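You operate a simulated robot arm through the tools that you are given. There is no shell and no other tool.

You run a simulated two-armed robot. Do the job below in one go: nothing can be reset, and whatever is moved stays where it is left.

JOB
Wipe up the spill on the dining table top with the yellow cloth and put it back.

The check looks at the end state, three seconds after you hand in, the way a careful person would. Anything else that was tipped, shoved, dropped, spilled or broken makes it a failure. Flat cloth is picked up by pressing the open fingertips on it (5 to 10 N) and closing them slowly along it; thin cloth reads only 2 to 8 mm in the jaws.

ROBOT AND FRAMES
Two 6-joint arms with two-finger grippers on one trunk, on a base that moves. Base frame: it is fixed to the floor where the robot stands at the start and does not move with it; the origin is under the middle of the robot, x ahead of it, y to its left, z up; the surface under the hand at the start is at about z = 0.75. Units: m, rad, N and s.
The left shoulder is at the start at [0.061, 0.143, 0.85], the right one opposite. With the tool pointing down near the work surface each hand reaches from about 0.32 to 0.72 m from the robot's upright axis, wherever it stands, measured 20 degrees to its own side. Places, roughly: yellow cloth [0.7, 0, 0.8]. Payload 2.45 kg a hand.
Tool frame (each hand has its own): the origin (TCP) lies between the finger pads and is the grasp point; the fingertips stand 0.026 m ahead of it; z points along the fingers, y is the line along which they close. The gripper opens to 0.096 m; its body begins 0.069 m behind the TCP.
Orientation is that of the tool frame in the base frame, as a unit quaternion [w, x, y, z]. With the fingers straight down and closing along the base's y, the tool's x points along the base's -x, its y along +y and its z along -z.

CONTROLS
- The arms move only by the tool nudge_tool. It takes "left_series", "right_series" or both (then of equal length, played together; a hand with none holds still); each is a list of rows, each a list of 3 entries, a list of its own where there are three numbers: the shift along the tool's x, y, z in units of 300 mm (1.0 is 300 mm), then the turn, a rotation vector about the tool's x, y, z in units of 60 degrees (1.0 is 60 degrees), then the closure, from 0 (fully open) to 1 (shut). In form: [[[dx, dy, dz], [rx, ry, rz], fingers], ...]. A call has 1 to 20 rows; each row is the pose to reach, as a shift and turn from the pose commanded when the call began, along the tool's axes at that moment. A call with a number of a shift or a turn outside -1 to 1 is refused whole. Rows are played at 5 a second. More than 0.05 m and 0.15 rad between two rows, or a gripper value outside its range, and nothing of the call is played. Where a pose cannot be reached the arm comes as near as it can. A force on the tool above 40 N (or 10 N above the force at the start of the call, whichever is more), or a blocked arm, ends the call early, and 0.2 s more pass. The fingers move at their own pace (about 0.0799 m/s each) and stop on an object; they squeeze with about 37 N. The grip force told is the motor's: it shows also when the fingers shut on nothing. Time passes only in rows, and 0.2 s behind the last, so rows that repeat a pose let the fingers close. It gives the time, the measured TCP pose, the force on the tool (base axes), the opening and the grip force at its end, in the units of the frame above (readings bear some noise), with the torque about the TCP (base axes, N m) and any sound that the robot's microphone picked up, and new pictures: "pictures" is both (left out), scene, wrist or none (wrist: the cameras of the hands that moved).
- Cameras (640 x 400 px; columns grow to the right, rows downward): "scene" is now at [0.1415, 0.0151, 1.4574]; the picture's right is [0.20, -0.98, -0.00], its down [-0.71, -0.15, -0.68] and it looks along [0.67, 0.14, -0.73] (base axes); focal length 278 px, centre (320, 200). "left" rides on the left gripper at [0.082, -0.003, -0.098] in its tool frame; the picture's right is [0.04, 1.00, 0.00], its down [-0.73, 0.03, -0.68] and it looks along [-0.68, 0.03, 0.73] (tool axes); focal length 256 px, centre (320, 200). "right" rides on the right gripper at [0.082, 0.003, -0.098] in its tool frame; the picture's right is [-0.04, 1.00, 0.00], its down [-0.73, -0.03, -0.68] and it looks along [-0.68, -0.03, 0.73] (tool axes); focal length 256 px, centre (320, 200). There is no depth. A picture from a camera that has moved, and an enlarged one, comes with that camera's place and axes in the base frame and with its lens.
- slide_trunk(by): slides the trunk up (or, below 0, down) by that many m; the arms and the scene camera ride with it, the base frame stays. It gives what a move gives, with no picture.
- base_move(legs): drives the robot by 1 to 6 legs, each [ahead, turn to the left] in m and rad, along the robot's own axes; the way and the turn of a leg run together, so that a leg with both is an arc; at most 1.5 m and 3.142 rad a leg. The arms and the cameras ride along, it lands a little off, and it stops where it bumps. It gives what a move gives, and a new picture of the scene camera.
- pan_tilt(pan, tilt): turns the head with the scene camera to pan (to the left, within 1.501 rad either way) and tilt (down, from -0.506 to 1.204), counted from straight ahead of the robot. It gives what a move gives, and a new picture of the scene camera.
- zoom(camera, box): a new picture of the part [left, top, right, bottom] of that camera's present view, enlarged. No time passes.
- job_done(): hands the job in; it is judged then, once.

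Places have to be worked out from the pictures, the camera data and where the tool is seen. Open the grippers and draw the arms clear of the work before you hand the job in, unless the task says otherwise.

The tools are called after "Emit:" as a command line: name --argument value ..., lists and objects as JSON in quotes. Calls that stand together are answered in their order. nudge_tool: Moves the arms, as the interface text tells. Its arguments: {"type":"object","properties":{"left_series":{"type":"array","items":{"type":"array"}},"right_series":{"type":"array","items":{"type":"array"}},"pictures":{"type":"string","enum":["both","scene","wrist","none"]}},"required":[]} The other tools are called the same way: slide_trunk (by) moves the trunk up or down; base_move (legs) drives the base; pan_tilt (pan, tilt) turns the head that bears the scene camera; zoom (camera, box) takes an enlarged picture of a part of a camera's view; job_done () hands the job in.

At the start:

```text
time: 0.0
left_tool_pos: [0.4848, 0.3662, 1.0587]
left_ee_rot: [0.0, 0.0, 1.0, 0.0]
left_wrist_force: [-0.1, 0.6, -0.1]
left_wrist_torque: [0.01, 0.02, 0.0]
left_width: 0.0962
left_grip_force: 0.0
right_tool_pos: [0.5269, -0.0862, 1.0269]
right_ee_rot: [0.0, 0.0, 1.0, 0.0]
right_wrist_force: [0.6, 0.5, 0.7]
right_wrist_torque: [0.02, -0.01, -0.03]
right_width: 0.0961
right_grip_force: 0.1
trunk travel left (down, up): [-0.475, 0.115]
robot x, y, heading: [-0.0011, 0.0029, 0.002]
head pan, tilt (commanded): [0.202, 0.817]
```

scene: 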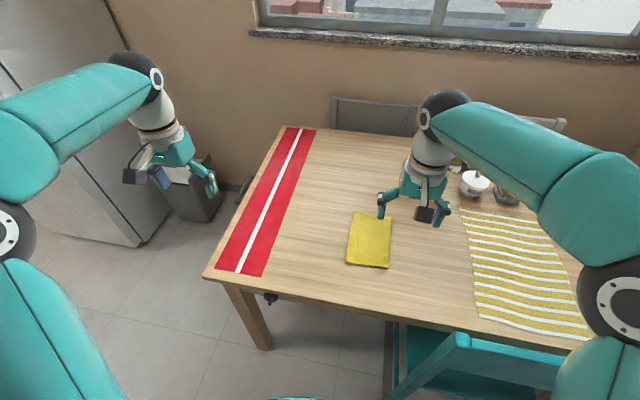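
right: 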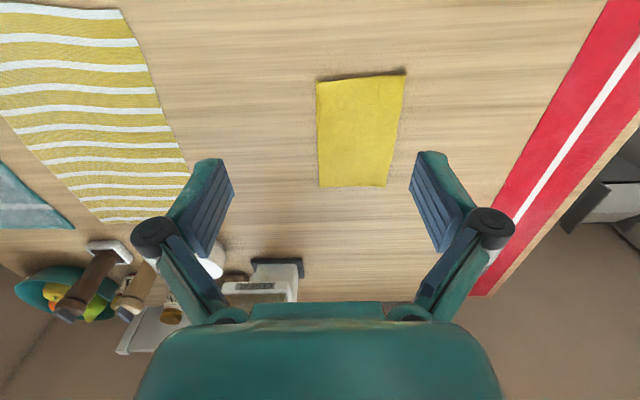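
left: 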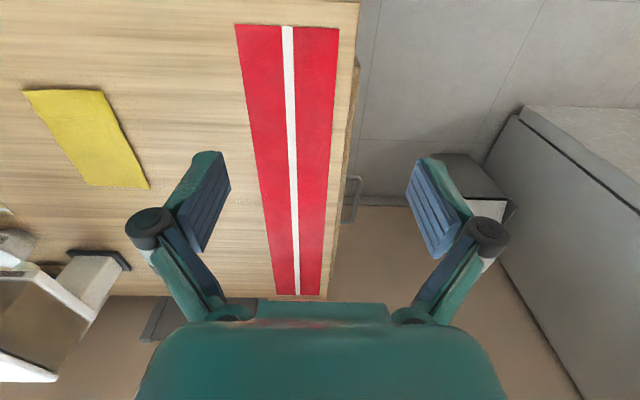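

The first pictures show the table with the yellow cloth, a red runner on the left and a striped cloth on the right, but no obvious spill yet. I'll zoom in on the tabletop to look for it.

Emit:
zoom --camera "scene" --box '[200, 100, 420, 300]'

Emit:
zoom --camera "scene" --box '[380, 100, 640, 360]'

Emit:
zoom --camera "right" --box '[0, 0, 320, 330]'

Emit:
zoom --camera "right" --box '[200, 0, 640, 330]'

```text
2.00 times, centred on (310, 200) of scene
camera zoom: at [0.1415, 0.0151, 1.4574], right [0.2, -0.98, 0.0], down [-0.71, -0.15, -0.68], along [0.67, 0.14, -0.73], focal length 556 px, centre (340, 200)
```

zoom: 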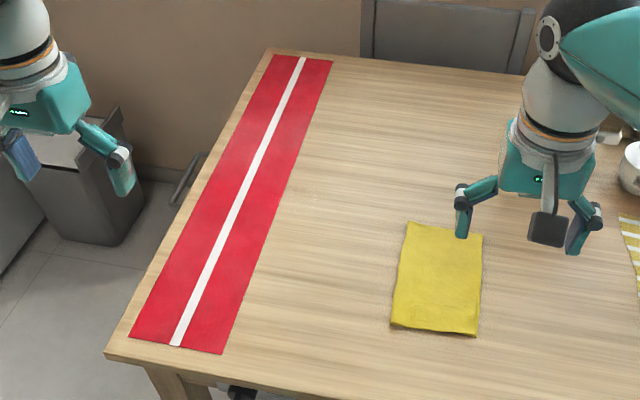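

```text
1.54 times, centred on (510, 230) of scene
camera zoom: at [0.1415, 0.0151, 1.4574], right [0.2, -0.98, 0.0], down [-0.71, -0.15, -0.68], along [0.67, 0.14, -0.73], focal length 428 px, centre (28, 154)
```

zoom: 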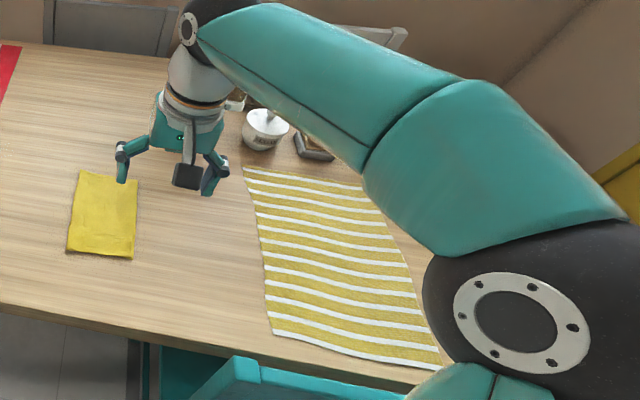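

```text
1.21 times, centred on (160, 165) of right
camera zoom: at [0.4467, -0.0833, 1.1263], right [0.04, 1.0, 0.0], down [0.73, -0.03, 0.68], along [0.68, -0.03, -0.73], focal length 310 px, centre (514, 242)
```

zoom: 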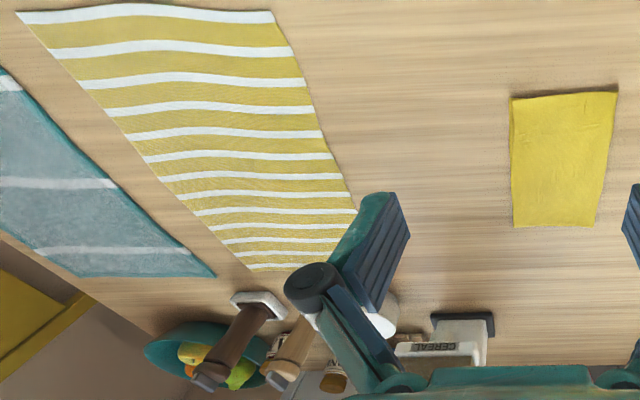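

```text
1.21 times, centred on (420, 165) of right
camera zoom: at [0.4467, -0.0833, 1.1263], right [0.04, 1.0, 0.0], down [0.73, -0.03, 0.68], along [0.68, -0.03, -0.73], focal length 310 px, centre (199, 242)
```

zoom: 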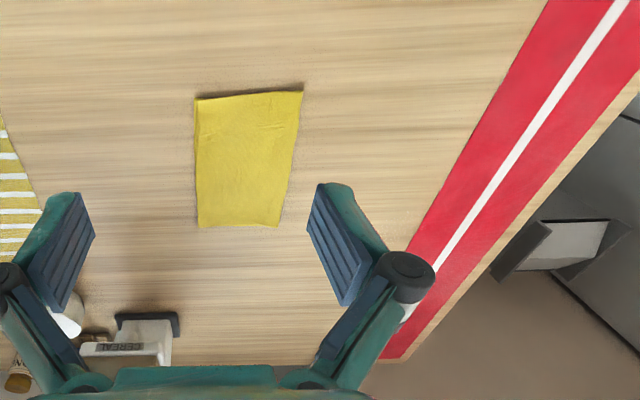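

The plain yellow cloth lies near [0.66, -0.03]; a spill isn't visible so far. I'll turn the head to look at the right and far parts of the table.

Emit:
pan_tilt --pan -0.4 --tilt 0.7

Emit:
zoom --camera "left" --box '[0, 0, 320, 320]'

```text
time: 1.0
left_tool_pos: [0.4858, 0.3649, 1.0597]
left_ee_rot: [-0.001, 0.0, 1.0, 0.001]
left_wrist_force: [-0.5, 0.0, -0.6]
left_wrist_torque: [0.0, 0.0, 0.01]
left_width: 0.096
left_grip_force: 0.0
right_tool_pos: [0.5265, -0.0846, 1.0278]
right_ee_rot: [0.0, 0.0, 1.0, 0.0]
right_wrist_force: [-0.9, 0.5, -0.2]
right_wrist_torque: [-0.03, 0.01, 0.04]
right_width: 0.0961
right_grip_force: 0.1
trunk travel left (down, up): [-0.475, 0.115]
robot x, y, heading: [-0.0018, 0.0005, -0.002]
head pan, tilt (commanded): [-0.4, 0.7]
camera scene: at [0.1416, -0.034, 1.467], right [-0.39, -0.92, 0.0], down [-0.59, 0.25, -0.76], along [0.7, -0.3, -0.64], focal length 278 px, centre (320, 200)
```

scene: 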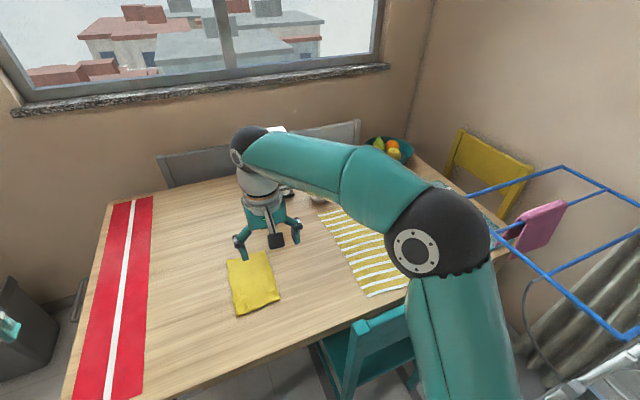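

```text
1.25 times, centred on (160, 160) of left
camera zoom: at [0.4046, 0.3614, 1.1578], right [-0.04, 1.0, 0.0], down [0.73, 0.03, 0.68], along [0.68, 0.03, -0.73], focal length 320 px, centre (520, 250)
```

zoom: 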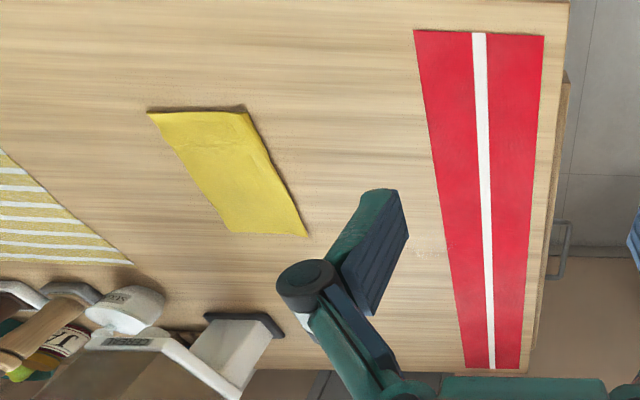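

There is a hint of pale specks beside the red runner near the left side. I'll zoom in on that place from both cameras.

Emit:
zoom --camera "scene" --box '[90, 180, 250, 290]'

Emit:
zoom --camera "left" --box '[200, 130, 290, 250]'

Emit:
zoom --camera "right" --box '[380, 60, 560, 200]'

Emit:
zoom --camera "scene" --box '[280, 120, 440, 220]'

```text
3.64 times, centred on (170, 235) of scene
camera zoom: at [0.1416, -0.034, 1.467], right [-0.39, -0.92, 0.0], down [-0.59, 0.25, -0.76], along [0.7, -0.3, -0.64], focal length 1012 px, centre (866, 73)
```

zoom: 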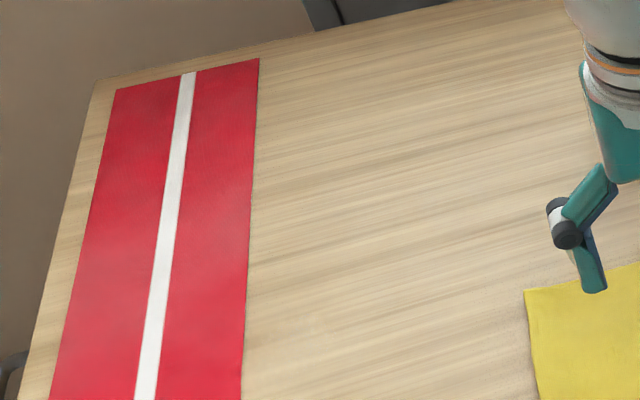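

```text
3.33 times, centred on (245, 190) of left
camera zoom: at [0.4046, 0.3614, 1.1578], right [-0.04, 1.0, 0.0], down [0.73, 0.03, 0.68], along [0.68, 0.03, -0.73], focal length 853 px, centre (570, 233)
```

zoom: 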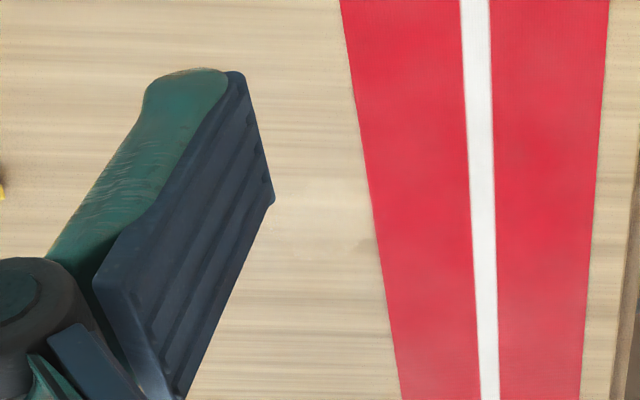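

```text
2.86 times, centred on (470, 130) of right
camera zoom: at [0.4467, -0.0833, 1.1267], right [0.04, 1.0, 0.0], down [0.73, -0.03, 0.68], along [0.68, -0.03, -0.73], focal length 731 px, centre (-109, 400)
```

zoom: 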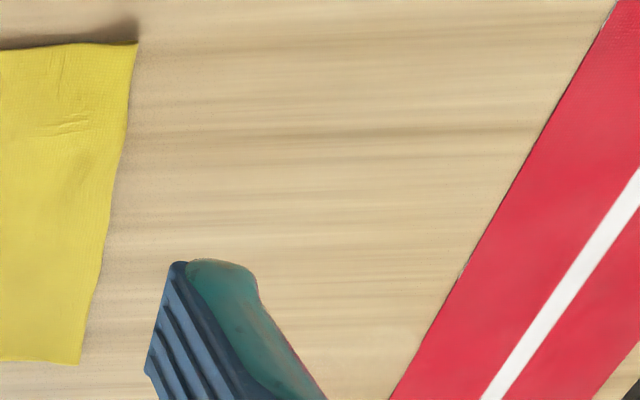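

```text
4.00 times, centred on (360, 170) of scene
camera zoom: at [0.1416, -0.034, 1.467], right [-0.39, -0.92, 0.0], down [-0.59, 0.25, -0.76], along [0.7, -0.3, -0.64], focal length 1113 px, centre (160, 320)
```

zoom: 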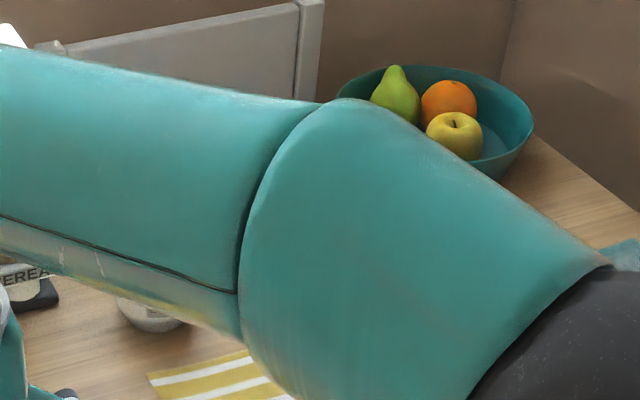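

No spill stands out on the left half; the right arm hides much of the right and far part. I'll lift the right hand and swing it to the right so that its camera and the scene camera see the rest of the table.

Emit:
nudge_tool --right_series '[[[0.03, -0.125, -0.05], [0, 0, 0], 0], [[0.06, -0.25, -0.1], [0, 0, 0], 0], [[0.09, -0.375, -0.15], [0, 0, 0], 0], [[0.12, -0.5, -0.2], [0, 0, 0], 0], [[0.15, -0.625, -0.25], [0, 0, 0], 0], [[0.18, -0.75, -0.3], [0, 0, 0], 0], [[0.21, -0.875, -0.35], [0, 0, 0], 0], [[0.25, -1.0, -0.4], [0, 0, 0], 0]]' --pictures "both"

```text
time: 2.8
left_tool_pos: [0.4862, 0.3647, 1.0597]
left_ee_rot: [0.001, 0.0, 1.0, -0.001]
left_wrist_force: [0.6, 0.9, -0.3]
left_wrist_torque: [-0.02, 0.04, 0.0]
left_width: 0.0958
left_grip_force: 0.1
right_tool_pos: [0.4509, -0.385, 1.1503]
right_ee_rot: [0.001, -0.001, 1.0, 0.001]
right_wrist_force: [-0.1, 0.2, 0.2]
right_wrist_torque: [0.0, -0.04, -0.03]
right_width: 0.0957
right_grip_force: 0.1
trunk travel left (down, up): [-0.475, 0.115]
robot x, y, heading: [0.0052, -0.0012, -0.002]
head pan, tilt (commanded): [-0.4, 0.7]
camera scene: at [0.141, -0.0346, 1.4671], right [-0.39, -0.92, 0.0], down [-0.59, 0.25, -0.76], along [0.7, -0.3, -0.64], focal length 278 px, centre (320, 200)
camera right: at [0.3707, -0.3824, 1.2486], right [0.04, 1.0, 0.0], down [0.73, -0.03, 0.68], along [0.68, -0.03, -0.73], focal length 256 px, centre (320, 200)
```

scene: 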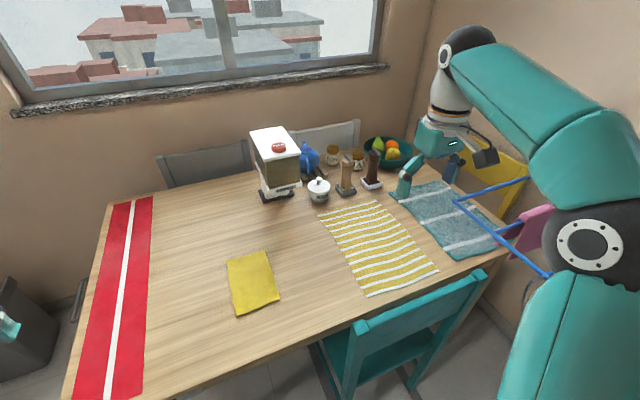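
right: 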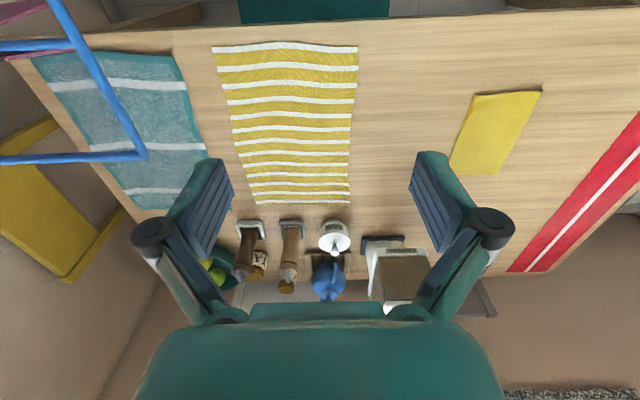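

Now most of the table can be seen. I'll zoom in on the bare wood regions to look for the spill.

Emit:
zoom --camera "scene" --box '[140, 170, 300, 270]'

Emit:
zoom --camera "scene" --box '[240, 170, 400, 270]'

Emit:
zoom --camera "scene" --box '[130, 260, 340, 400]'

Emit:
zoom --camera "scene" --box '[340, 160, 520, 300]'

Emit:
zoom --camera "right" --box '[340, 20, 640, 220]'

Emit:
zoom --camera "right" --box '[0, 20, 260, 280]'

```text
4.00 times, centred on (220, 220) of scene
camera zoom: at [0.141, -0.0346, 1.4671], right [-0.39, -0.92, 0.0], down [-0.59, 0.25, -0.76], along [0.7, -0.3, -0.64], focal length 1113 px, centre (720, 120)
```

zoom: 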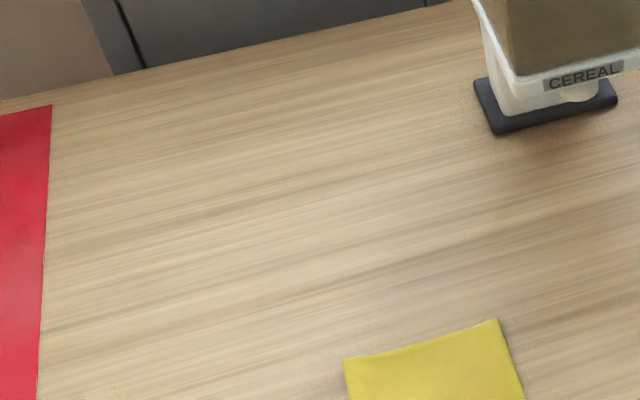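

```text
4.00 times, centred on (320, 220) of scene
camera zoom: at [0.141, -0.0346, 1.4671], right [-0.39, -0.92, 0.0], down [-0.59, 0.25, -0.76], along [0.7, -0.3, -0.64], focal length 1113 px, centre (320, 120)
```

zoom: 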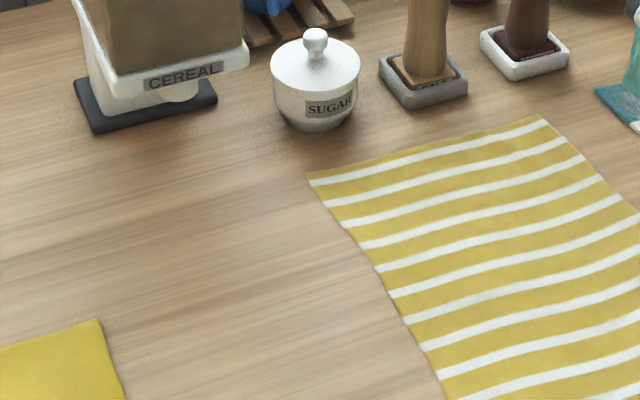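

```text
2.86 times, centred on (235, 330) of scene
camera zoom: at [0.141, -0.0346, 1.4671], right [-0.39, -0.92, 0.0], down [-0.59, 0.25, -0.76], along [0.7, -0.3, -0.64], focal length 795 px, centre (563, -171)
```

zoom: 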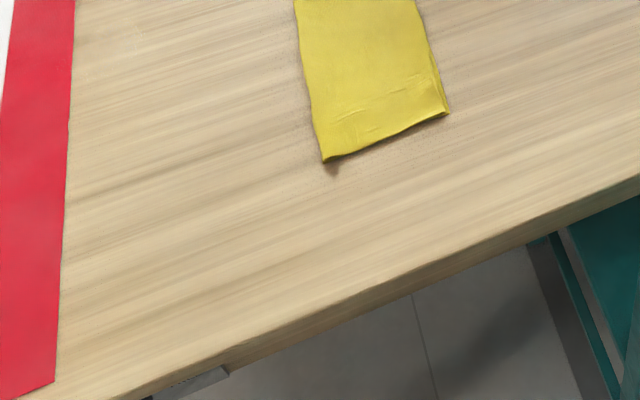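

```text
2.86 times, centred on (430, 230) of scene
camera zoom: at [0.141, -0.0346, 1.4671], right [-0.39, -0.92, 0.0], down [-0.59, 0.25, -0.76], along [0.7, -0.3, -0.64], focal length 795 px, centre (6, 114)
```

zoom: 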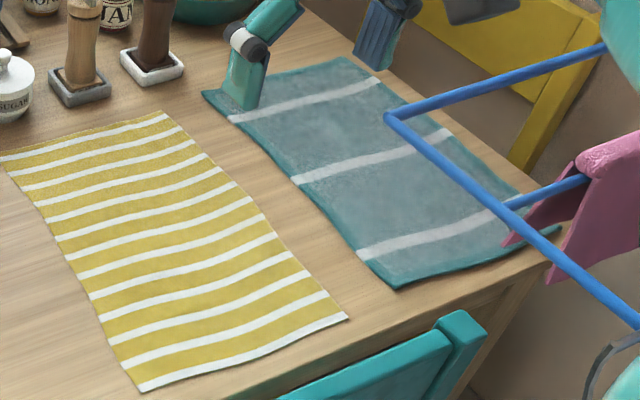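

```text
2.00 times, centred on (490, 120) of right
camera zoom: at [0.3707, -0.3824, 1.2486], right [0.04, 1.0, 0.0], down [0.73, -0.03, 0.68], along [0.68, -0.03, -0.73], focal length 512 px, centre (-20, 360)
```

zoom: 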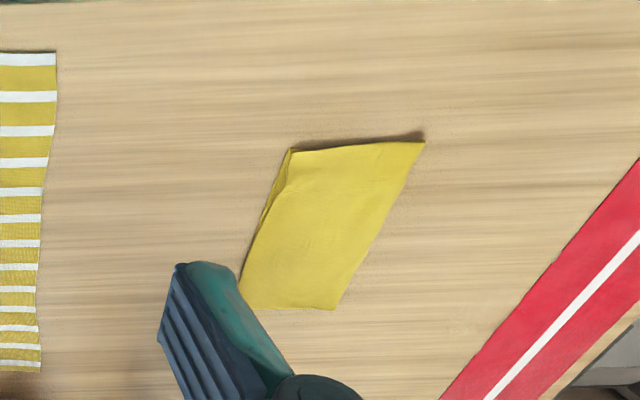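

```text
1.54 times, centred on (130, 150) of right
camera zoom: at [0.3707, -0.3824, 1.2486], right [0.04, 1.0, 0.0], down [0.73, -0.03, 0.68], along [0.68, -0.03, -0.73], focal length 394 px, centre (612, 277)
```

zoom: 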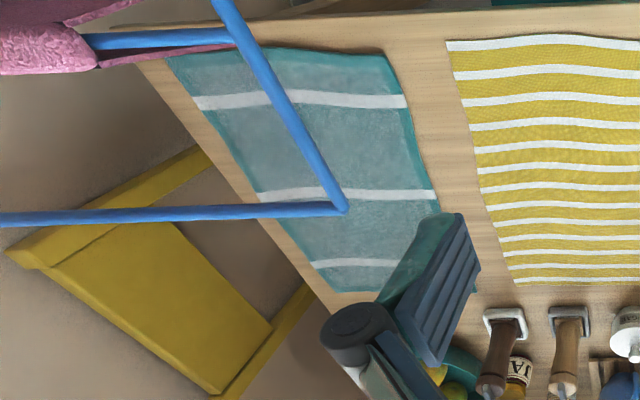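

Pale marks in two earlier pictures both triangulate to about [0.81, 0.21], beside the red runner. I'll zoom tightly on that place.

Emit:
zoom --camera "scene" --box '[140, 245, 190, 285]'

Emit:
zoom --camera "left" --box '[225, 160, 285, 230]'

Emit:
zoom --camera "right" --box '[480, 120, 600, 220]'

Emit:
pan_tilt --pan 0.3 --tilt 0.75

```text
10.00 times, centred on (165, 265) of scene
camera zoom: at [0.141, -0.0346, 1.4671], right [-0.39, -0.92, 0.0], down [-0.59, 0.25, -0.76], along [0.7, -0.3, -0.64], focal length 2782 px, centre (1870, -450)
```

zoom: 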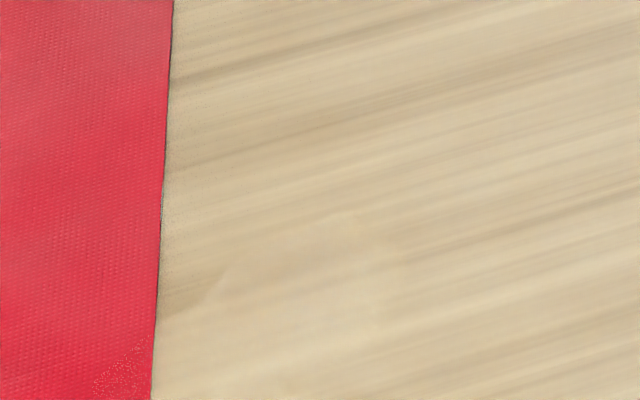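

```text
5.71 times, centred on (255, 195) of left
camera zoom: at [0.4041, 0.361, 1.1581], right [-0.04, 1.0, 0.0], down [0.73, 0.03, 0.68], along [0.68, 0.03, -0.73], focal length 1463 px, centre (691, 229)
```

zoom: 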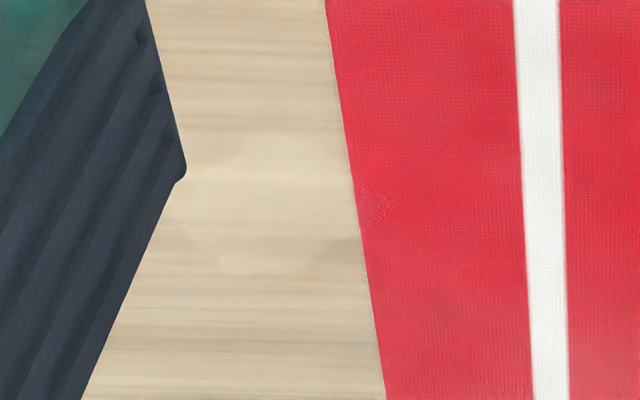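

```text
4.00 times, centred on (540, 170) of right
camera zoom: at [0.3707, -0.3824, 1.2486], right [0.04, 1.0, 0.0], down [0.73, -0.03, 0.68], along [0.68, -0.03, -0.73], focal length 1024 px, centre (-560, 320)
```

zoom: 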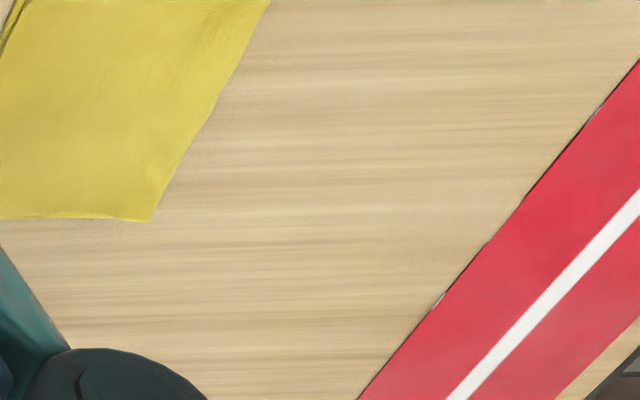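

```text
time: 3.9
left_tool_pos: [0.4858, 0.365, 1.0594]
left_ee_rot: [0.0, 0.0, 1.0, 0.0]
left_wrist_force: [-0.4, 0.0, 0.8]
left_wrist_torque: [0.02, -0.01, 0.0]
left_width: 0.0959
left_grip_force: 0.2
right_tool_pos: [0.452, -0.3831, 1.1484]
right_ee_rot: [0.0, 0.0, 1.0, 0.0]
right_wrist_force: [-0.3, 0.2, 0.7]
right_wrist_torque: [0.01, 0.0, 0.01]
right_width: 0.096
right_grip_force: 0.0
trunk travel left (down, up): [-0.475, 0.115]
robot x, y, heading: [0.0, 0.0005, -0.001]
head pan, tilt (commanded): [0.3, 0.75]
camera scene: at [0.1424, 0.0234, 1.4628], right [0.29, -0.96, 0.0], down [-0.65, -0.2, -0.73], along [0.7, 0.22, -0.68], focal length 278 px, centre (320, 200)
```

scene: 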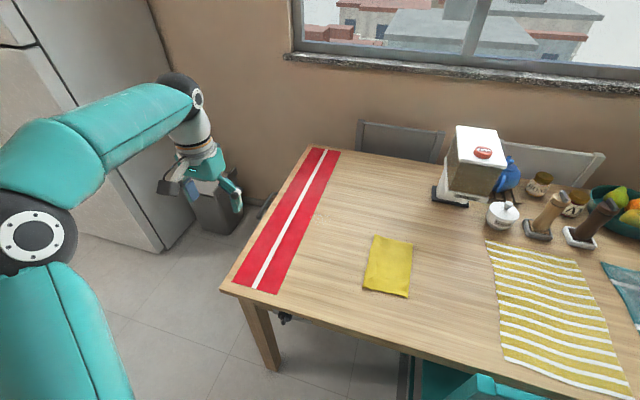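

A faint clear spill seems to lie right beside the runner's edge, perhaps just touching it. I'll move the left hand over to look at it from close above.

Emit:
nudge_tool --left_series '[[[-0.1, -0.08, 0], [0, 0, 0], 0], [[-0.2, -0.16, 0], [0, 0, 0], 0], [[-0.3, -0.24, 0], [0, 0, 0], 0], [[-0.4, -0.32, 0], [0, 0, 0], 0], [[-0.5, -0.4, 0], [0, 0, 0], 0], [[-0.58, -0.45, 0], [0, 0, 0], 0]]' --pictures "both"

Emit:
zoom --camera "left" --box '[200, 40, 440, 200]'

Emit:
zoom --camera "scene" --box '[260, 180, 380, 270]'

```text
time: 5.3
left_tool_pos: [0.622, 0.2317, 1.0465]
left_ee_rot: [-0.001, -0.001, 1.0, 0.0]
left_wrist_force: [0.3, 0.9, -0.2]
left_wrist_torque: [-0.07, 0.02, 0.01]
left_width: 0.096
left_grip_force: 0.0
left hand out of reach, approached as far as the arm can: row 5, 6
right_tool_pos: [0.4521, -0.3838, 1.1487]
right_ee_rot: [0.0, -0.001, 1.0, 0.0]
right_wrist_force: [0.3, 0.2, -0.1]
right_wrist_torque: [-0.03, 0.0, -0.04]
right_width: 0.0959
right_grip_force: 0.1
trunk travel left (down, up): [-0.475, 0.115]
robot x, y, heading: [0.0027, -0.0007, -0.007]
head pan, tilt (commanded): [0.3, 0.75]
camera scene: at [0.1434, 0.0237, 1.4627], right [0.3, -0.96, 0.0], down [-0.65, -0.2, -0.73], along [0.7, 0.22, -0.68], focal length 278 px, centre (320, 200)
camera left: at [0.5407, 0.2279, 1.1453], right [-0.04, 1.0, 0.0], down [0.73, 0.03, 0.68], along [0.68, 0.03, -0.74], focal length 256 px, centre (320, 200)
```

scene: 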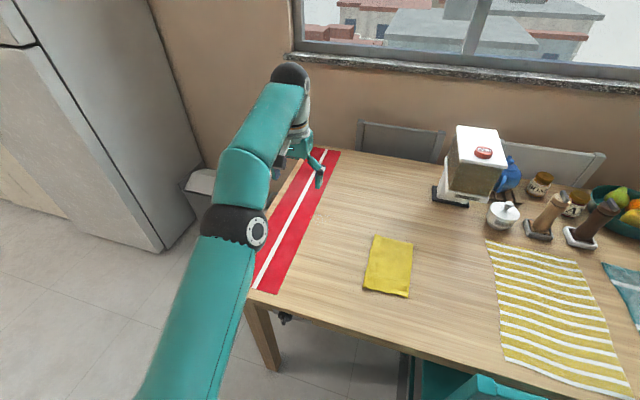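
left: 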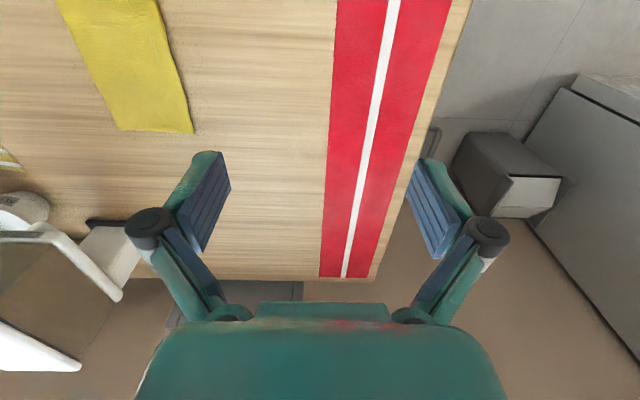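

```text
2.50 times, centred on (320, 120) of left
camera zoom: at [0.5407, 0.2279, 1.1453], right [-0.04, 1.0, 0.0], down [0.73, 0.03, 0.68], along [0.68, 0.03, -0.74], focal length 640 px, centre (320, 400)
```

zoom: 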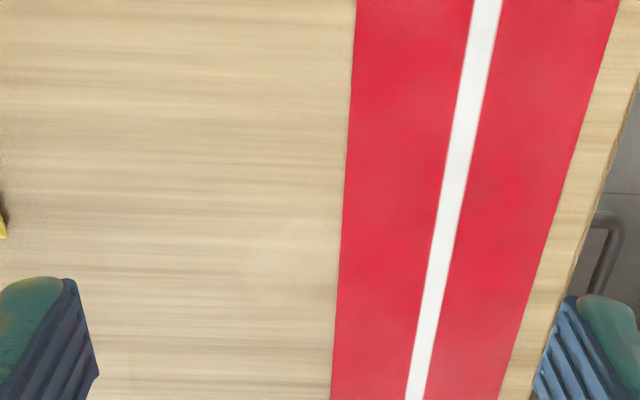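

```text
4.44 times, centred on (320, 225) of scene
camera zoom: at [0.1434, 0.0237, 1.4627], right [0.3, -0.96, 0.0], down [-0.65, -0.2, -0.73], along [0.7, 0.22, -0.68], focal length 1236 px, centre (320, 89)
```

zoom: 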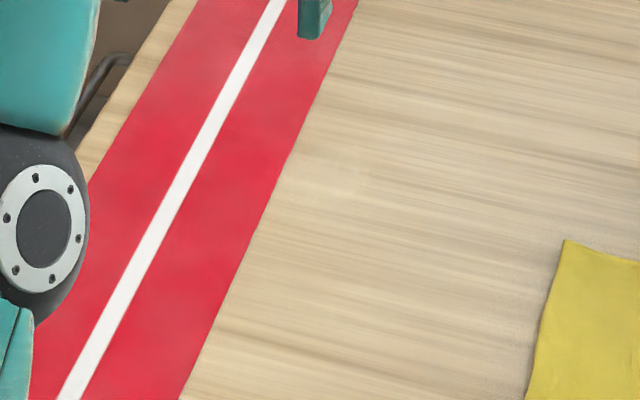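

There is a faint lighter blob just left of the runner's inner edge. I'll zoom further to find its outline.

Emit:
zoom --camera "left" --box '[270, 100, 350, 190]'

Emit:
zoom --camera "left" --box '[220, 120, 340, 200]'

Emit:
zoom --camera "scene" --box '[300, 200, 360, 245]'

Emit:
zoom --camera "left" --box '[150, 60, 350, 200]'

```text
4.44 times, centred on (310, 145) of left
camera zoom: at [0.5407, 0.2279, 1.1453], right [-0.04, 1.0, 0.0], down [0.73, 0.03, 0.68], along [0.68, 0.03, -0.74], focal length 1138 px, centre (364, 444)
```

zoom: 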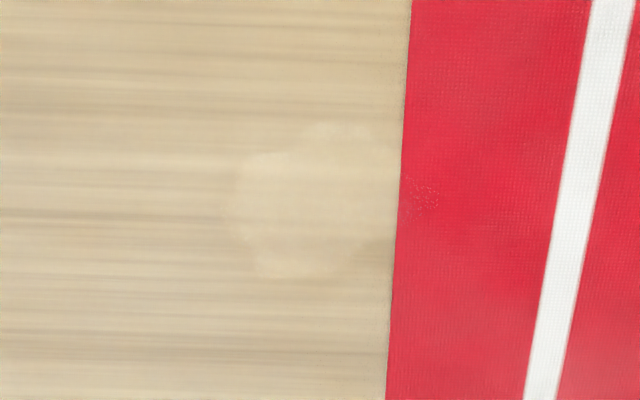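

```text
5.00 times, centred on (280, 160) of left
camera zoom: at [0.5407, 0.2279, 1.1453], right [-0.04, 1.0, 0.0], down [0.73, 0.03, 0.68], along [0.68, 0.03, -0.74], focal length 1280 px, centre (520, 400)
```

zoom: 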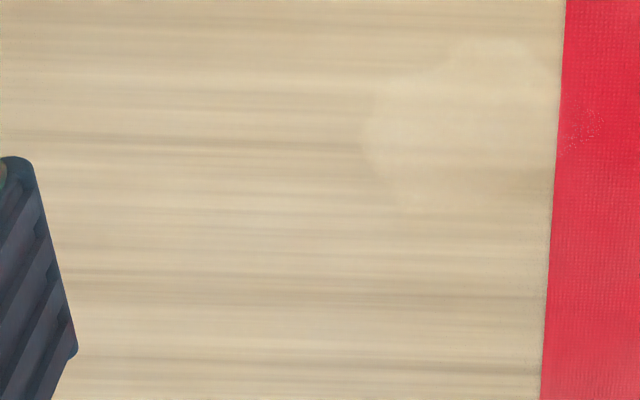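

```text
8.89 times, centred on (330, 222) of scene
camera zoom: at [0.1434, 0.0237, 1.4627], right [0.3, -0.96, 0.0], down [-0.65, -0.2, -0.73], along [0.7, 0.22, -0.68], focal length 2473 px, centre (231, 0)
```

zoom: 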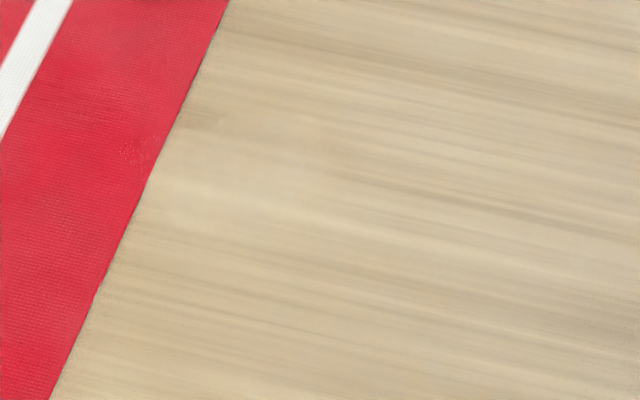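

```text
2.86 times, centred on (250, 130) of left
camera zoom: at [0.5407, 0.2279, 1.1453], right [-0.04, 1.0, 0.0], down [0.73, 0.03, 0.68], along [0.68, 0.03, -0.74], focal length 731 px, centre (520, 400)
```

zoom: 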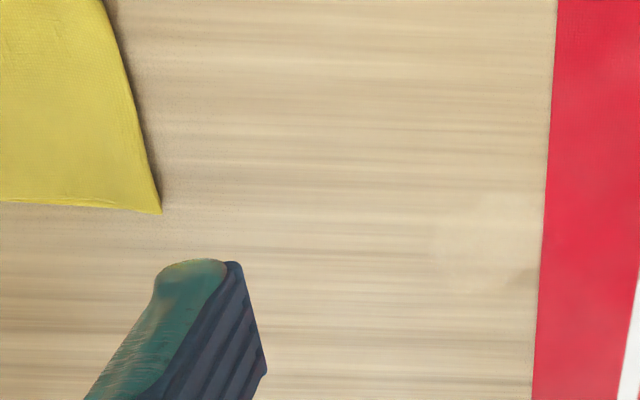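

The spill is found: a clear patch spanning roughly x 0.74–0.815, y 0.19–0.26, touching the runner's edge. It is beyond the left hand's reach from here, so I'll look down to check the room ahead of the base before driving.

Emit:
pan_tilt --pan -0.35 --tilt 1.2

Emit:
pan_tilt --pan 0.3 --tilt 1.2

```text
time: 6.3
left_tool_pos: [0.6219, 0.2314, 1.0466]
left_ee_rot: [0.0, 0.0, 1.0, 0.001]
left_wrist_force: [0.0, -0.1, 1.1]
left_wrist_torque: [0.01, -0.01, 0.01]
left_width: 0.0961
left_grip_force: 0.1
right_tool_pos: [0.4507, -0.3835, 1.1503]
right_ee_rot: [-0.001, 0.0, 1.0, 0.0]
right_wrist_force: [0.3, -0.1, 0.0]
right_wrist_torque: [0.01, -0.02, -0.01]
right_width: 0.0962
right_grip_force: 0.0
trunk travel left (down, up): [-0.475, 0.115]
robot x, y, heading: [-0.005, 0.004, -0.001]
head pan, tilt (commanded): [-0.351, 1.201]
camera scene: at [0.116, -0.0202, 1.4311], right [-0.34, -0.94, 0.0], down [-0.88, 0.32, -0.36], along [0.34, -0.12, -0.93], focal length 278 px, centre (320, 200)
```

scene: 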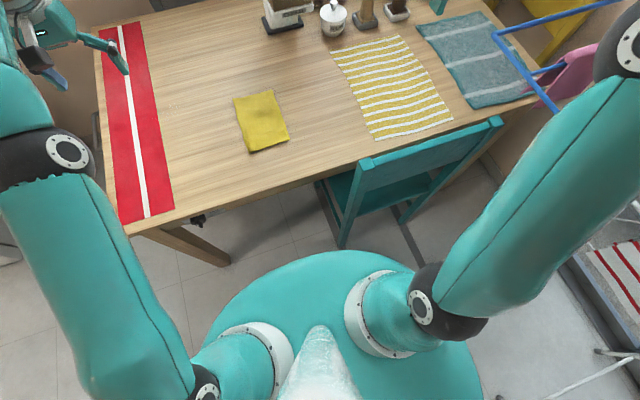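

```text
time: 7.3
left_tool_pos: [0.6202, 0.2312, 1.0474]
left_ee_rot: [0.0, -0.001, 1.0, -0.001]
left_wrist_force: [0.4, 0.0, -0.2]
left_wrist_torque: [0.01, -0.01, -0.01]
left_width: 0.0959
left_grip_force: 0.1
right_tool_pos: [0.4514, -0.3839, 1.1496]
right_ee_rot: [-0.001, 0.0, 1.0, 0.0]
right_wrist_force: [-0.3, 0.5, 0.2]
right_wrist_torque: [0.0, 0.02, -0.01]
right_width: 0.0963
right_grip_force: 0.1
trunk travel left (down, up): [-0.475, 0.115]
robot x, y, heading: [-0.0036, 0.0028, 0.005]
head pan, tilt (commanded): [0.3, 1.201]
camera scene: at [0.1169, 0.0155, 1.4311], right [0.29, -0.96, 0.0], down [-0.89, -0.27, -0.36], along [0.35, 0.11, -0.93], focal length 278 px, centre (320, 200)
```

scene: 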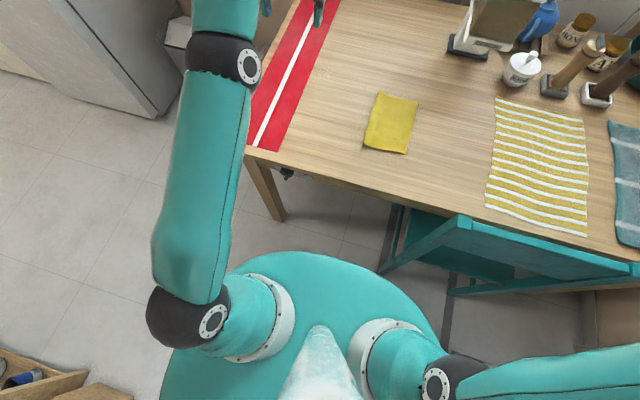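

The torso's front is at about x=0.22, the table edge at 0.43, and the chair's back leg near [0.37, -0.24]. I'll drive ahead and slightly left by about 0.14 m, keeping clear of the table edge and chair, so that the left hand can reach the spill.

Emit:
base_move --legs '[[0, 0.4], [0.14, 0], [0, -0.4]]'

```text
time: 11.3
left_tool_pos: [0.7513, 0.2816, 1.0471]
left_ee_rot: [0.0, 0.003, 1.0, 0.0]
left_wrist_force: [0.7, -0.7, -0.3]
left_wrist_torque: [0.03, 0.01, 0.0]
left_width: 0.0959
left_grip_force: 0.0
right_tool_pos: [0.5783, -0.3325, 1.1494]
right_ee_rot: [0.0, 0.003, 1.0, 0.0]
right_wrist_force: [-0.1, 0.4, 0.7]
right_wrist_torque: [0.0, -0.01, -0.03]
right_width: 0.0959
right_grip_force: 0.1
trunk travel left (down, up): [-0.475, 0.115]
robot x, y, heading: [0.1325, 0.0641, -0.005]
head pan, tilt (commanded): [0.3, 1.201]
camera scene: at [0.2471, 0.0762, 1.4311], right [0.29, -0.96, 0.0], down [-0.89, -0.27, -0.36], along [0.35, 0.1, -0.93], focal length 278 px, centre (320, 200)
```

scene: 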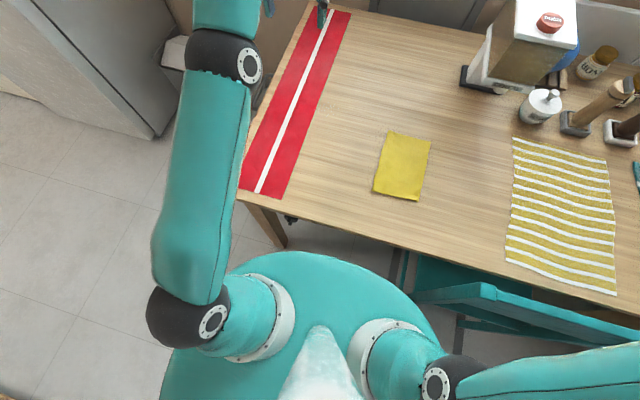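

The robot now stands at [0.13, 0.06] and the cloth is seen at x 0.57–0.765, y -0.10–0.02. I'll bring the left hand above the cloth and draw the right hand back a bit out of the way.

Emit:
nudge_tool --left_series '[[[0.035, -0.12, 0.04], [0, 0, 0], 0], [[0.07, -0.24, 0.08], [0, 0, 0], 0], [[0.105, -0.36, 0.12], [0, 0, 0], 0], [[0.14, -0.48, 0.16], [0, 0, 0], 0], [[0.175, -0.6, 0.2], [0, 0, 0], 0], [[0.21, -0.72, 0.24], [0, 0, 0], 0], [[0.245, -0.84, 0.28], [0, 0, 0], 0], [[0.28, -0.96, 0.32], [0, 0, 0], 0]]' --right_series '[[[0.05, -0.03, 0], [0, 0, 0], 0], [[0.1, -0.06, 0], [0, 0, 0], 0], [[0.15, -0.09, 0], [0, 0, 0], 0], [[0.2, -0.12, 0], [0, 0, 0], 0], [[0.25, -0.15, 0], [0, 0, 0], 0], [[0.3, -0.18, 0], [0, 0, 0], 0], [[0.35, -0.21, 0], [0, 0, 0], 0], [[0.4, -0.23, 0], [0, 0, 0], 0]]' --pictures "none"

Emit:
pan_tilt --pan 0.1 --tilt 0.95

Emit:
zoom --camera "left" --box '[0, 0, 640, 400]'

```text
time: 13.1
left_tool_pos: [0.6639, -0.0083, 0.9542]
left_ee_rot: [0.0, 0.004, 1.0, 0.0]
left_wrist_force: [-0.8, 0.1, 0.2]
left_wrist_torque: [0.02, -0.03, -0.03]
left_width: 0.096
left_grip_force: 0.1
right_tool_pos: [0.4571, -0.4026, 1.1491]
right_ee_rot: [0.0, 0.003, 1.0, 0.001]
right_wrist_force: [-0.7, -0.5, -0.6]
right_wrist_torque: [0.03, -0.01, -0.02]
right_width: 0.096
right_grip_force: 0.0
trunk travel left (down, up): [-0.475, 0.115]
robot x, y, heading: [0.129, 0.0622, -0.01]
head pan, tilt (commanded): [0.3, 1.201]
```

```text
time: 13.9
left_tool_pos: [0.6627, -0.0054, 0.9528]
left_ee_rot: [-0.001, 0.005, 1.0, 0.0]
left_wrist_force: [0.4, 0.1, -0.3]
left_wrist_torque: [-0.02, 0.02, 0.0]
left_width: 0.096
left_grip_force: 0.1
right_tool_pos: [0.459, -0.4028, 1.1489]
right_ee_rot: [-0.001, 0.002, 1.0, 0.001]
right_wrist_force: [-0.7, -0.1, 0.4]
right_wrist_torque: [-0.04, 0.01, -0.01]
right_width: 0.096
right_grip_force: 0.0
trunk travel left (down, up): [-0.475, 0.115]
robot x, y, heading: [0.1299, 0.0587, -0.005]
head pan, tilt (commanded): [0.099, 0.949]
camera scene: at [0.2654, 0.067, 1.4473], right [0.09, -1.0, 0.0], down [-0.81, -0.08, -0.58], along [0.58, 0.05, -0.81], focal length 278 px, centre (320, 200)
```

scene: 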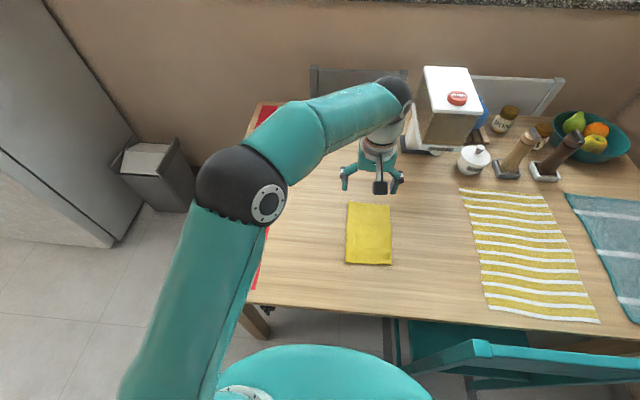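

```text
1.00 times, centred on (320, 200) of left (not enlarged: the box is as wide or as high as the picture)
camera zoom: at [0.5823, -0.0086, 1.0516], right [-0.03, 1.0, 0.0], down [0.73, 0.02, 0.68], along [0.68, 0.02, -0.73], focal length 256 px, centre (320, 200)
```

zoom: 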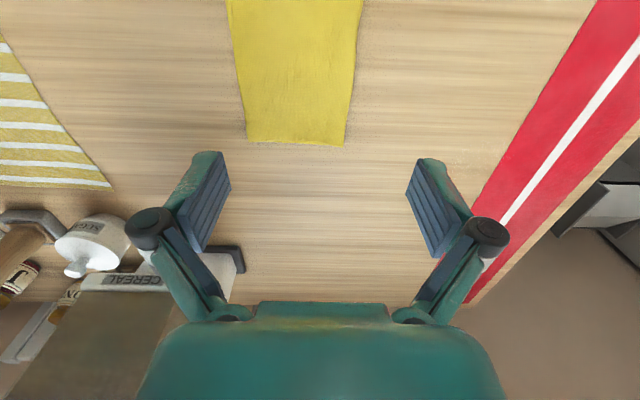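

The left hand is above the cloth's middle with the cloth edges at y -0.10 and 0.03 and the far edge at x≈0.76. I'll zoom in on the cloth to see how it lies.

Emit:
zoom --camera "scene" --box '[320, 180, 420, 280]'

Emit:
zoom --camera "left" --box '[200, 0, 400, 170]'

```text
4.00 times, centred on (370, 230) of scene
camera zoom: at [0.2654, 0.067, 1.4473], right [0.09, -1.0, 0.0], down [-0.81, -0.08, -0.58], along [0.58, 0.05, -0.81], focal length 1113 px, centre (120, 80)
```

zoom: 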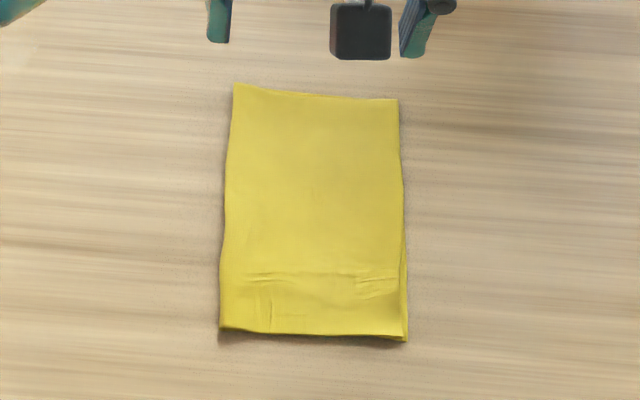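

```text
2.35 times, centred on (300, 85) of left
camera zoom: at [0.5823, -0.0086, 1.0516], right [-0.03, 1.0, 0.0], down [0.73, 0.02, 0.68], along [0.68, 0.02, -0.73], focal length 602 px, centre (367, 471)
```

zoom: 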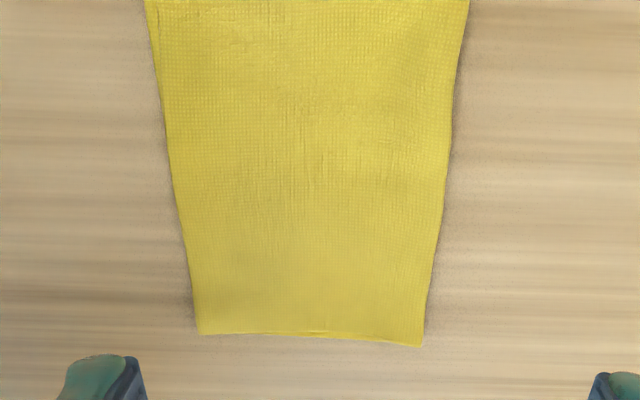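

The cloth is a towel folded in two, lying flat. I'll lower the left hand over its middle with the fingers set about 5 cm apart, stopping just above it.

Emit:
nudge_tool --left_series '[[[0, -0.03, 0.12], [0, 0, 0], 0.2], [[0, -0.06, 0.24], [0, 0, 0], 0.4], [[-0.005, -0.09, 0.36], [0, 0, 0], 0.48], [[-0.01, -0.105, 0.45], [0, 0, 0], 0.48], [[-0.01, -0.105, 0.5], [0, 0, 0], 0.48], [[-0.01, -0.105, 0.5], [0, 0, 0], 0.48]]' --pictures "both"

```text
time: 15.3
left_tool_pos: [0.6695, -0.0377, 0.8037]
left_ee_rot: [0.0, 0.003, 1.0, 0.0]
left_wrist_force: [-0.1, 0.6, 0.2]
left_wrist_torque: [-0.01, -0.01, -0.01]
left_width: 0.05
left_grip_force: 0.1
right_tool_pos: [0.4579, -0.4029, 1.1506]
right_ee_rot: [0.0, 0.004, 1.0, 0.0]
right_wrist_force: [-0.1, -0.9, 0.7]
right_wrist_torque: [0.01, -0.01, 0.03]
right_width: 0.096
right_grip_force: 0.1
trunk travel left (down, up): [-0.475, 0.115]
robot x, y, heading: [0.1317, 0.0599, -0.007]
head pan, tilt (commanded): [0.099, 0.949]
camera scene: at [0.2654, 0.067, 1.4473], right [0.09, -1.0, 0.0], down [-0.81, -0.08, -0.58], along [0.58, 0.05, -0.81], focal length 278 px, centre (320, 200)
camera left: at [0.5881, -0.0402, 0.9017], right [-0.03, 1.0, 0.0], down [0.73, 0.02, 0.68], along [0.68, 0.02, -0.73], focal length 256 px, centre (320, 200)
```

scene: 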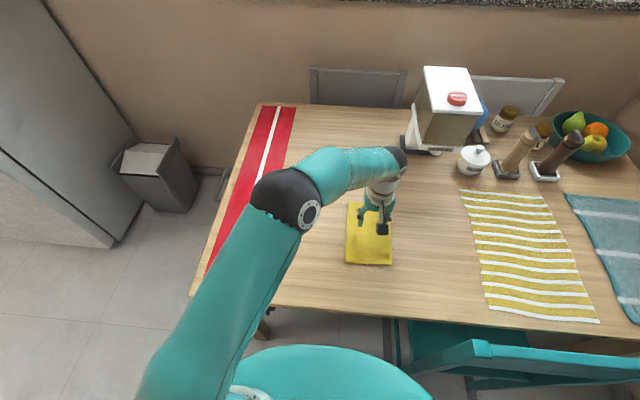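
left: 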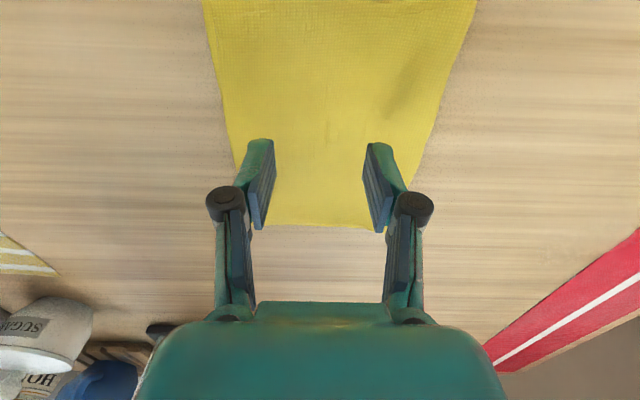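

The fingertips are about 2 cm above the cloth's middle. I'll go down in small steps and watch the vertical force.

Emit:
nudge_tool --left_series '[[[0, 0, 0.02], [0, 0, 0], 0.48], [[0, 0, 0.04], [0, 0, 0], 0.48], [[0, 0, 0.055], [0, 0, 0], 0.48], [[0, 0, 0.055], [0, 0, 0], 0.48]]' --pictures "wrist"

```text
time: 16.3
left_tool_pos: [0.6688, -0.0378, 0.7857]
left_ee_rot: [0.0, 0.003, 1.0, 0.0]
left_wrist_force: [0.1, -0.5, 0.5]
left_wrist_torque: [0.02, 0.04, -0.04]
left_width: 0.0499
left_grip_force: 0.0
right_tool_pos: [0.459, -0.4014, 1.1496]
right_ee_rot: [-0.001, 0.003, 1.0, 0.0]
right_wrist_force: [0.1, 0.3, 0.0]
right_wrist_torque: [0.02, 0.01, 0.02]
right_width: 0.0961
right_grip_force: 0.1
trunk travel left (down, up): [-0.475, 0.115]
robot x, y, heading: [0.1292, 0.0593, -0.007]
head pan, tilt (commanded): [0.099, 0.949]
camera left: at [0.5887, -0.0398, 0.8847], right [-0.03, 1.0, 0.0], down [0.73, 0.03, 0.68], along [0.68, 0.02, -0.73], focal length 256 px, centre (320, 200)
```

left: 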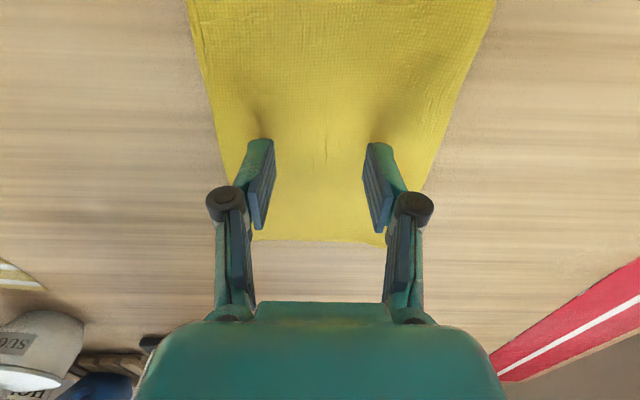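

No contact yet (force about 0.5 N) with the tips at z≈0.76. I'll go down another 4 mm.

Emit:
nudge_tool --left_series '[[[0, 0, 0.007], [0, 0, 0], 0.48], [[0, 0, 0.013], [0, 0, 0], 0.48], [[0, 0, 0.013], [0, 0, 0], 0.48]]' --pictures "none"

```text
time: 17.1
left_tool_pos: [0.6694, -0.0375, 0.7828]
left_ee_rot: [-0.001, 0.004, 1.0, 0.0]
left_wrist_force: [-0.1, 0.5, 0.6]
left_wrist_torque: [0.02, 0.0, 0.01]
left_width: 0.0497
left_grip_force: 0.0
right_tool_pos: [0.459, -0.4014, 1.1485]
right_ee_rot: [-0.001, 0.003, 1.0, 0.0]
right_wrist_force: [-0.4, 1.0, -0.5]
right_wrist_torque: [0.03, 0.01, 0.03]
right_width: 0.0959
right_grip_force: 0.2
trunk travel left (down, up): [-0.475, 0.115]
robot x, y, heading: [0.1262, 0.0613, -0.006]
head pan, tilt (commanded): [0.099, 0.949]
```

Tips at about 0.757 and still no force. I'll go down 3 mm more.

Emit:
nudge_tool --left_series '[[[0, 0, 0.005], [0, 0, 0], 0.48], [[0, 0, 0.01], [0, 0, 0], 0.48], [[0, 0, 0.01], [0, 0, 0], 0.48]]' --pictures "none"

```text
time: 17.9
left_tool_pos: [0.6679, -0.0364, 0.7785]
left_ee_rot: [0.0, 0.004, 1.0, 0.0]
left_wrist_force: [0.7, 0.6, 0.4]
left_wrist_torque: [0.03, 0.01, 0.01]
left_width: 0.0498
left_grip_force: 0.1
right_tool_pos: [0.4581, -0.4021, 1.1495]
right_ee_rot: [-0.002, 0.002, 1.0, 0.0]
right_wrist_force: [0.0, 0.0, 0.3]
right_wrist_torque: [-0.02, 0.02, -0.03]
right_width: 0.096
right_grip_force: 0.1
trunk travel left (down, up): [-0.475, 0.115]
robot x, y, heading: [0.1285, 0.0641, -0.005]
head pan, tilt (commanded): [0.099, 0.949]
```

Still no contact with the tips at about 0.7525. I'll go 3 mm further.

Emit:
nudge_tool --left_series '[[[0, 0, 0.005], [0, 0, 0], 0.48], [[0, 0, 0.01], [0, 0, 0], 0.48], [[0, 0, 0.01], [0, 0, 0], 0.48]]' --pictures "wrist"

```text
time: 18.7
left_tool_pos: [0.6693, -0.0373, 0.7775]
left_ee_rot: [0.001, 0.003, 1.0, -0.001]
left_wrist_force: [0.1, 0.7, 5.5]
left_wrist_torque: [0.04, -0.04, 0.02]
left_width: 0.0501
left_grip_force: 0.5
right_tool_pos: [0.4576, -0.4017, 1.1496]
right_ee_rot: [0.0, 0.003, 1.0, 0.0]
right_wrist_force: [0.0, -0.1, -0.7]
right_wrist_torque: [-0.02, 0.0, 0.0]
right_width: 0.0958
right_grip_force: 0.0
trunk travel left (down, up): [-0.475, 0.115]
robot x, y, heading: [0.1288, 0.0613, -0.005]
head pan, tilt (commanded): [0.099, 0.949]
camera left: at [0.588, -0.0398, 0.8742], right [-0.03, 1.0, 0.0], down [0.73, 0.03, 0.68], along [0.68, 0.02, -0.73], focal length 256 px, centre (320, 200)
```

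left: 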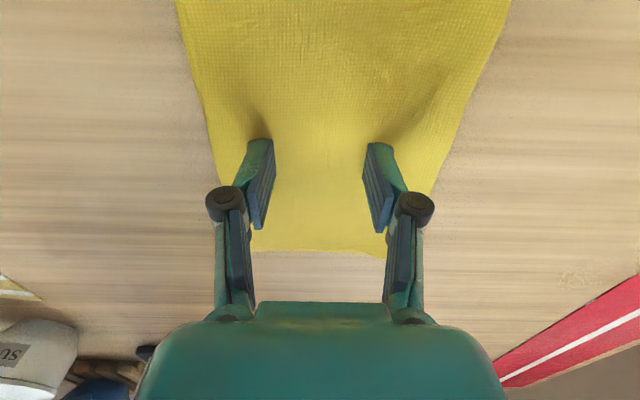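

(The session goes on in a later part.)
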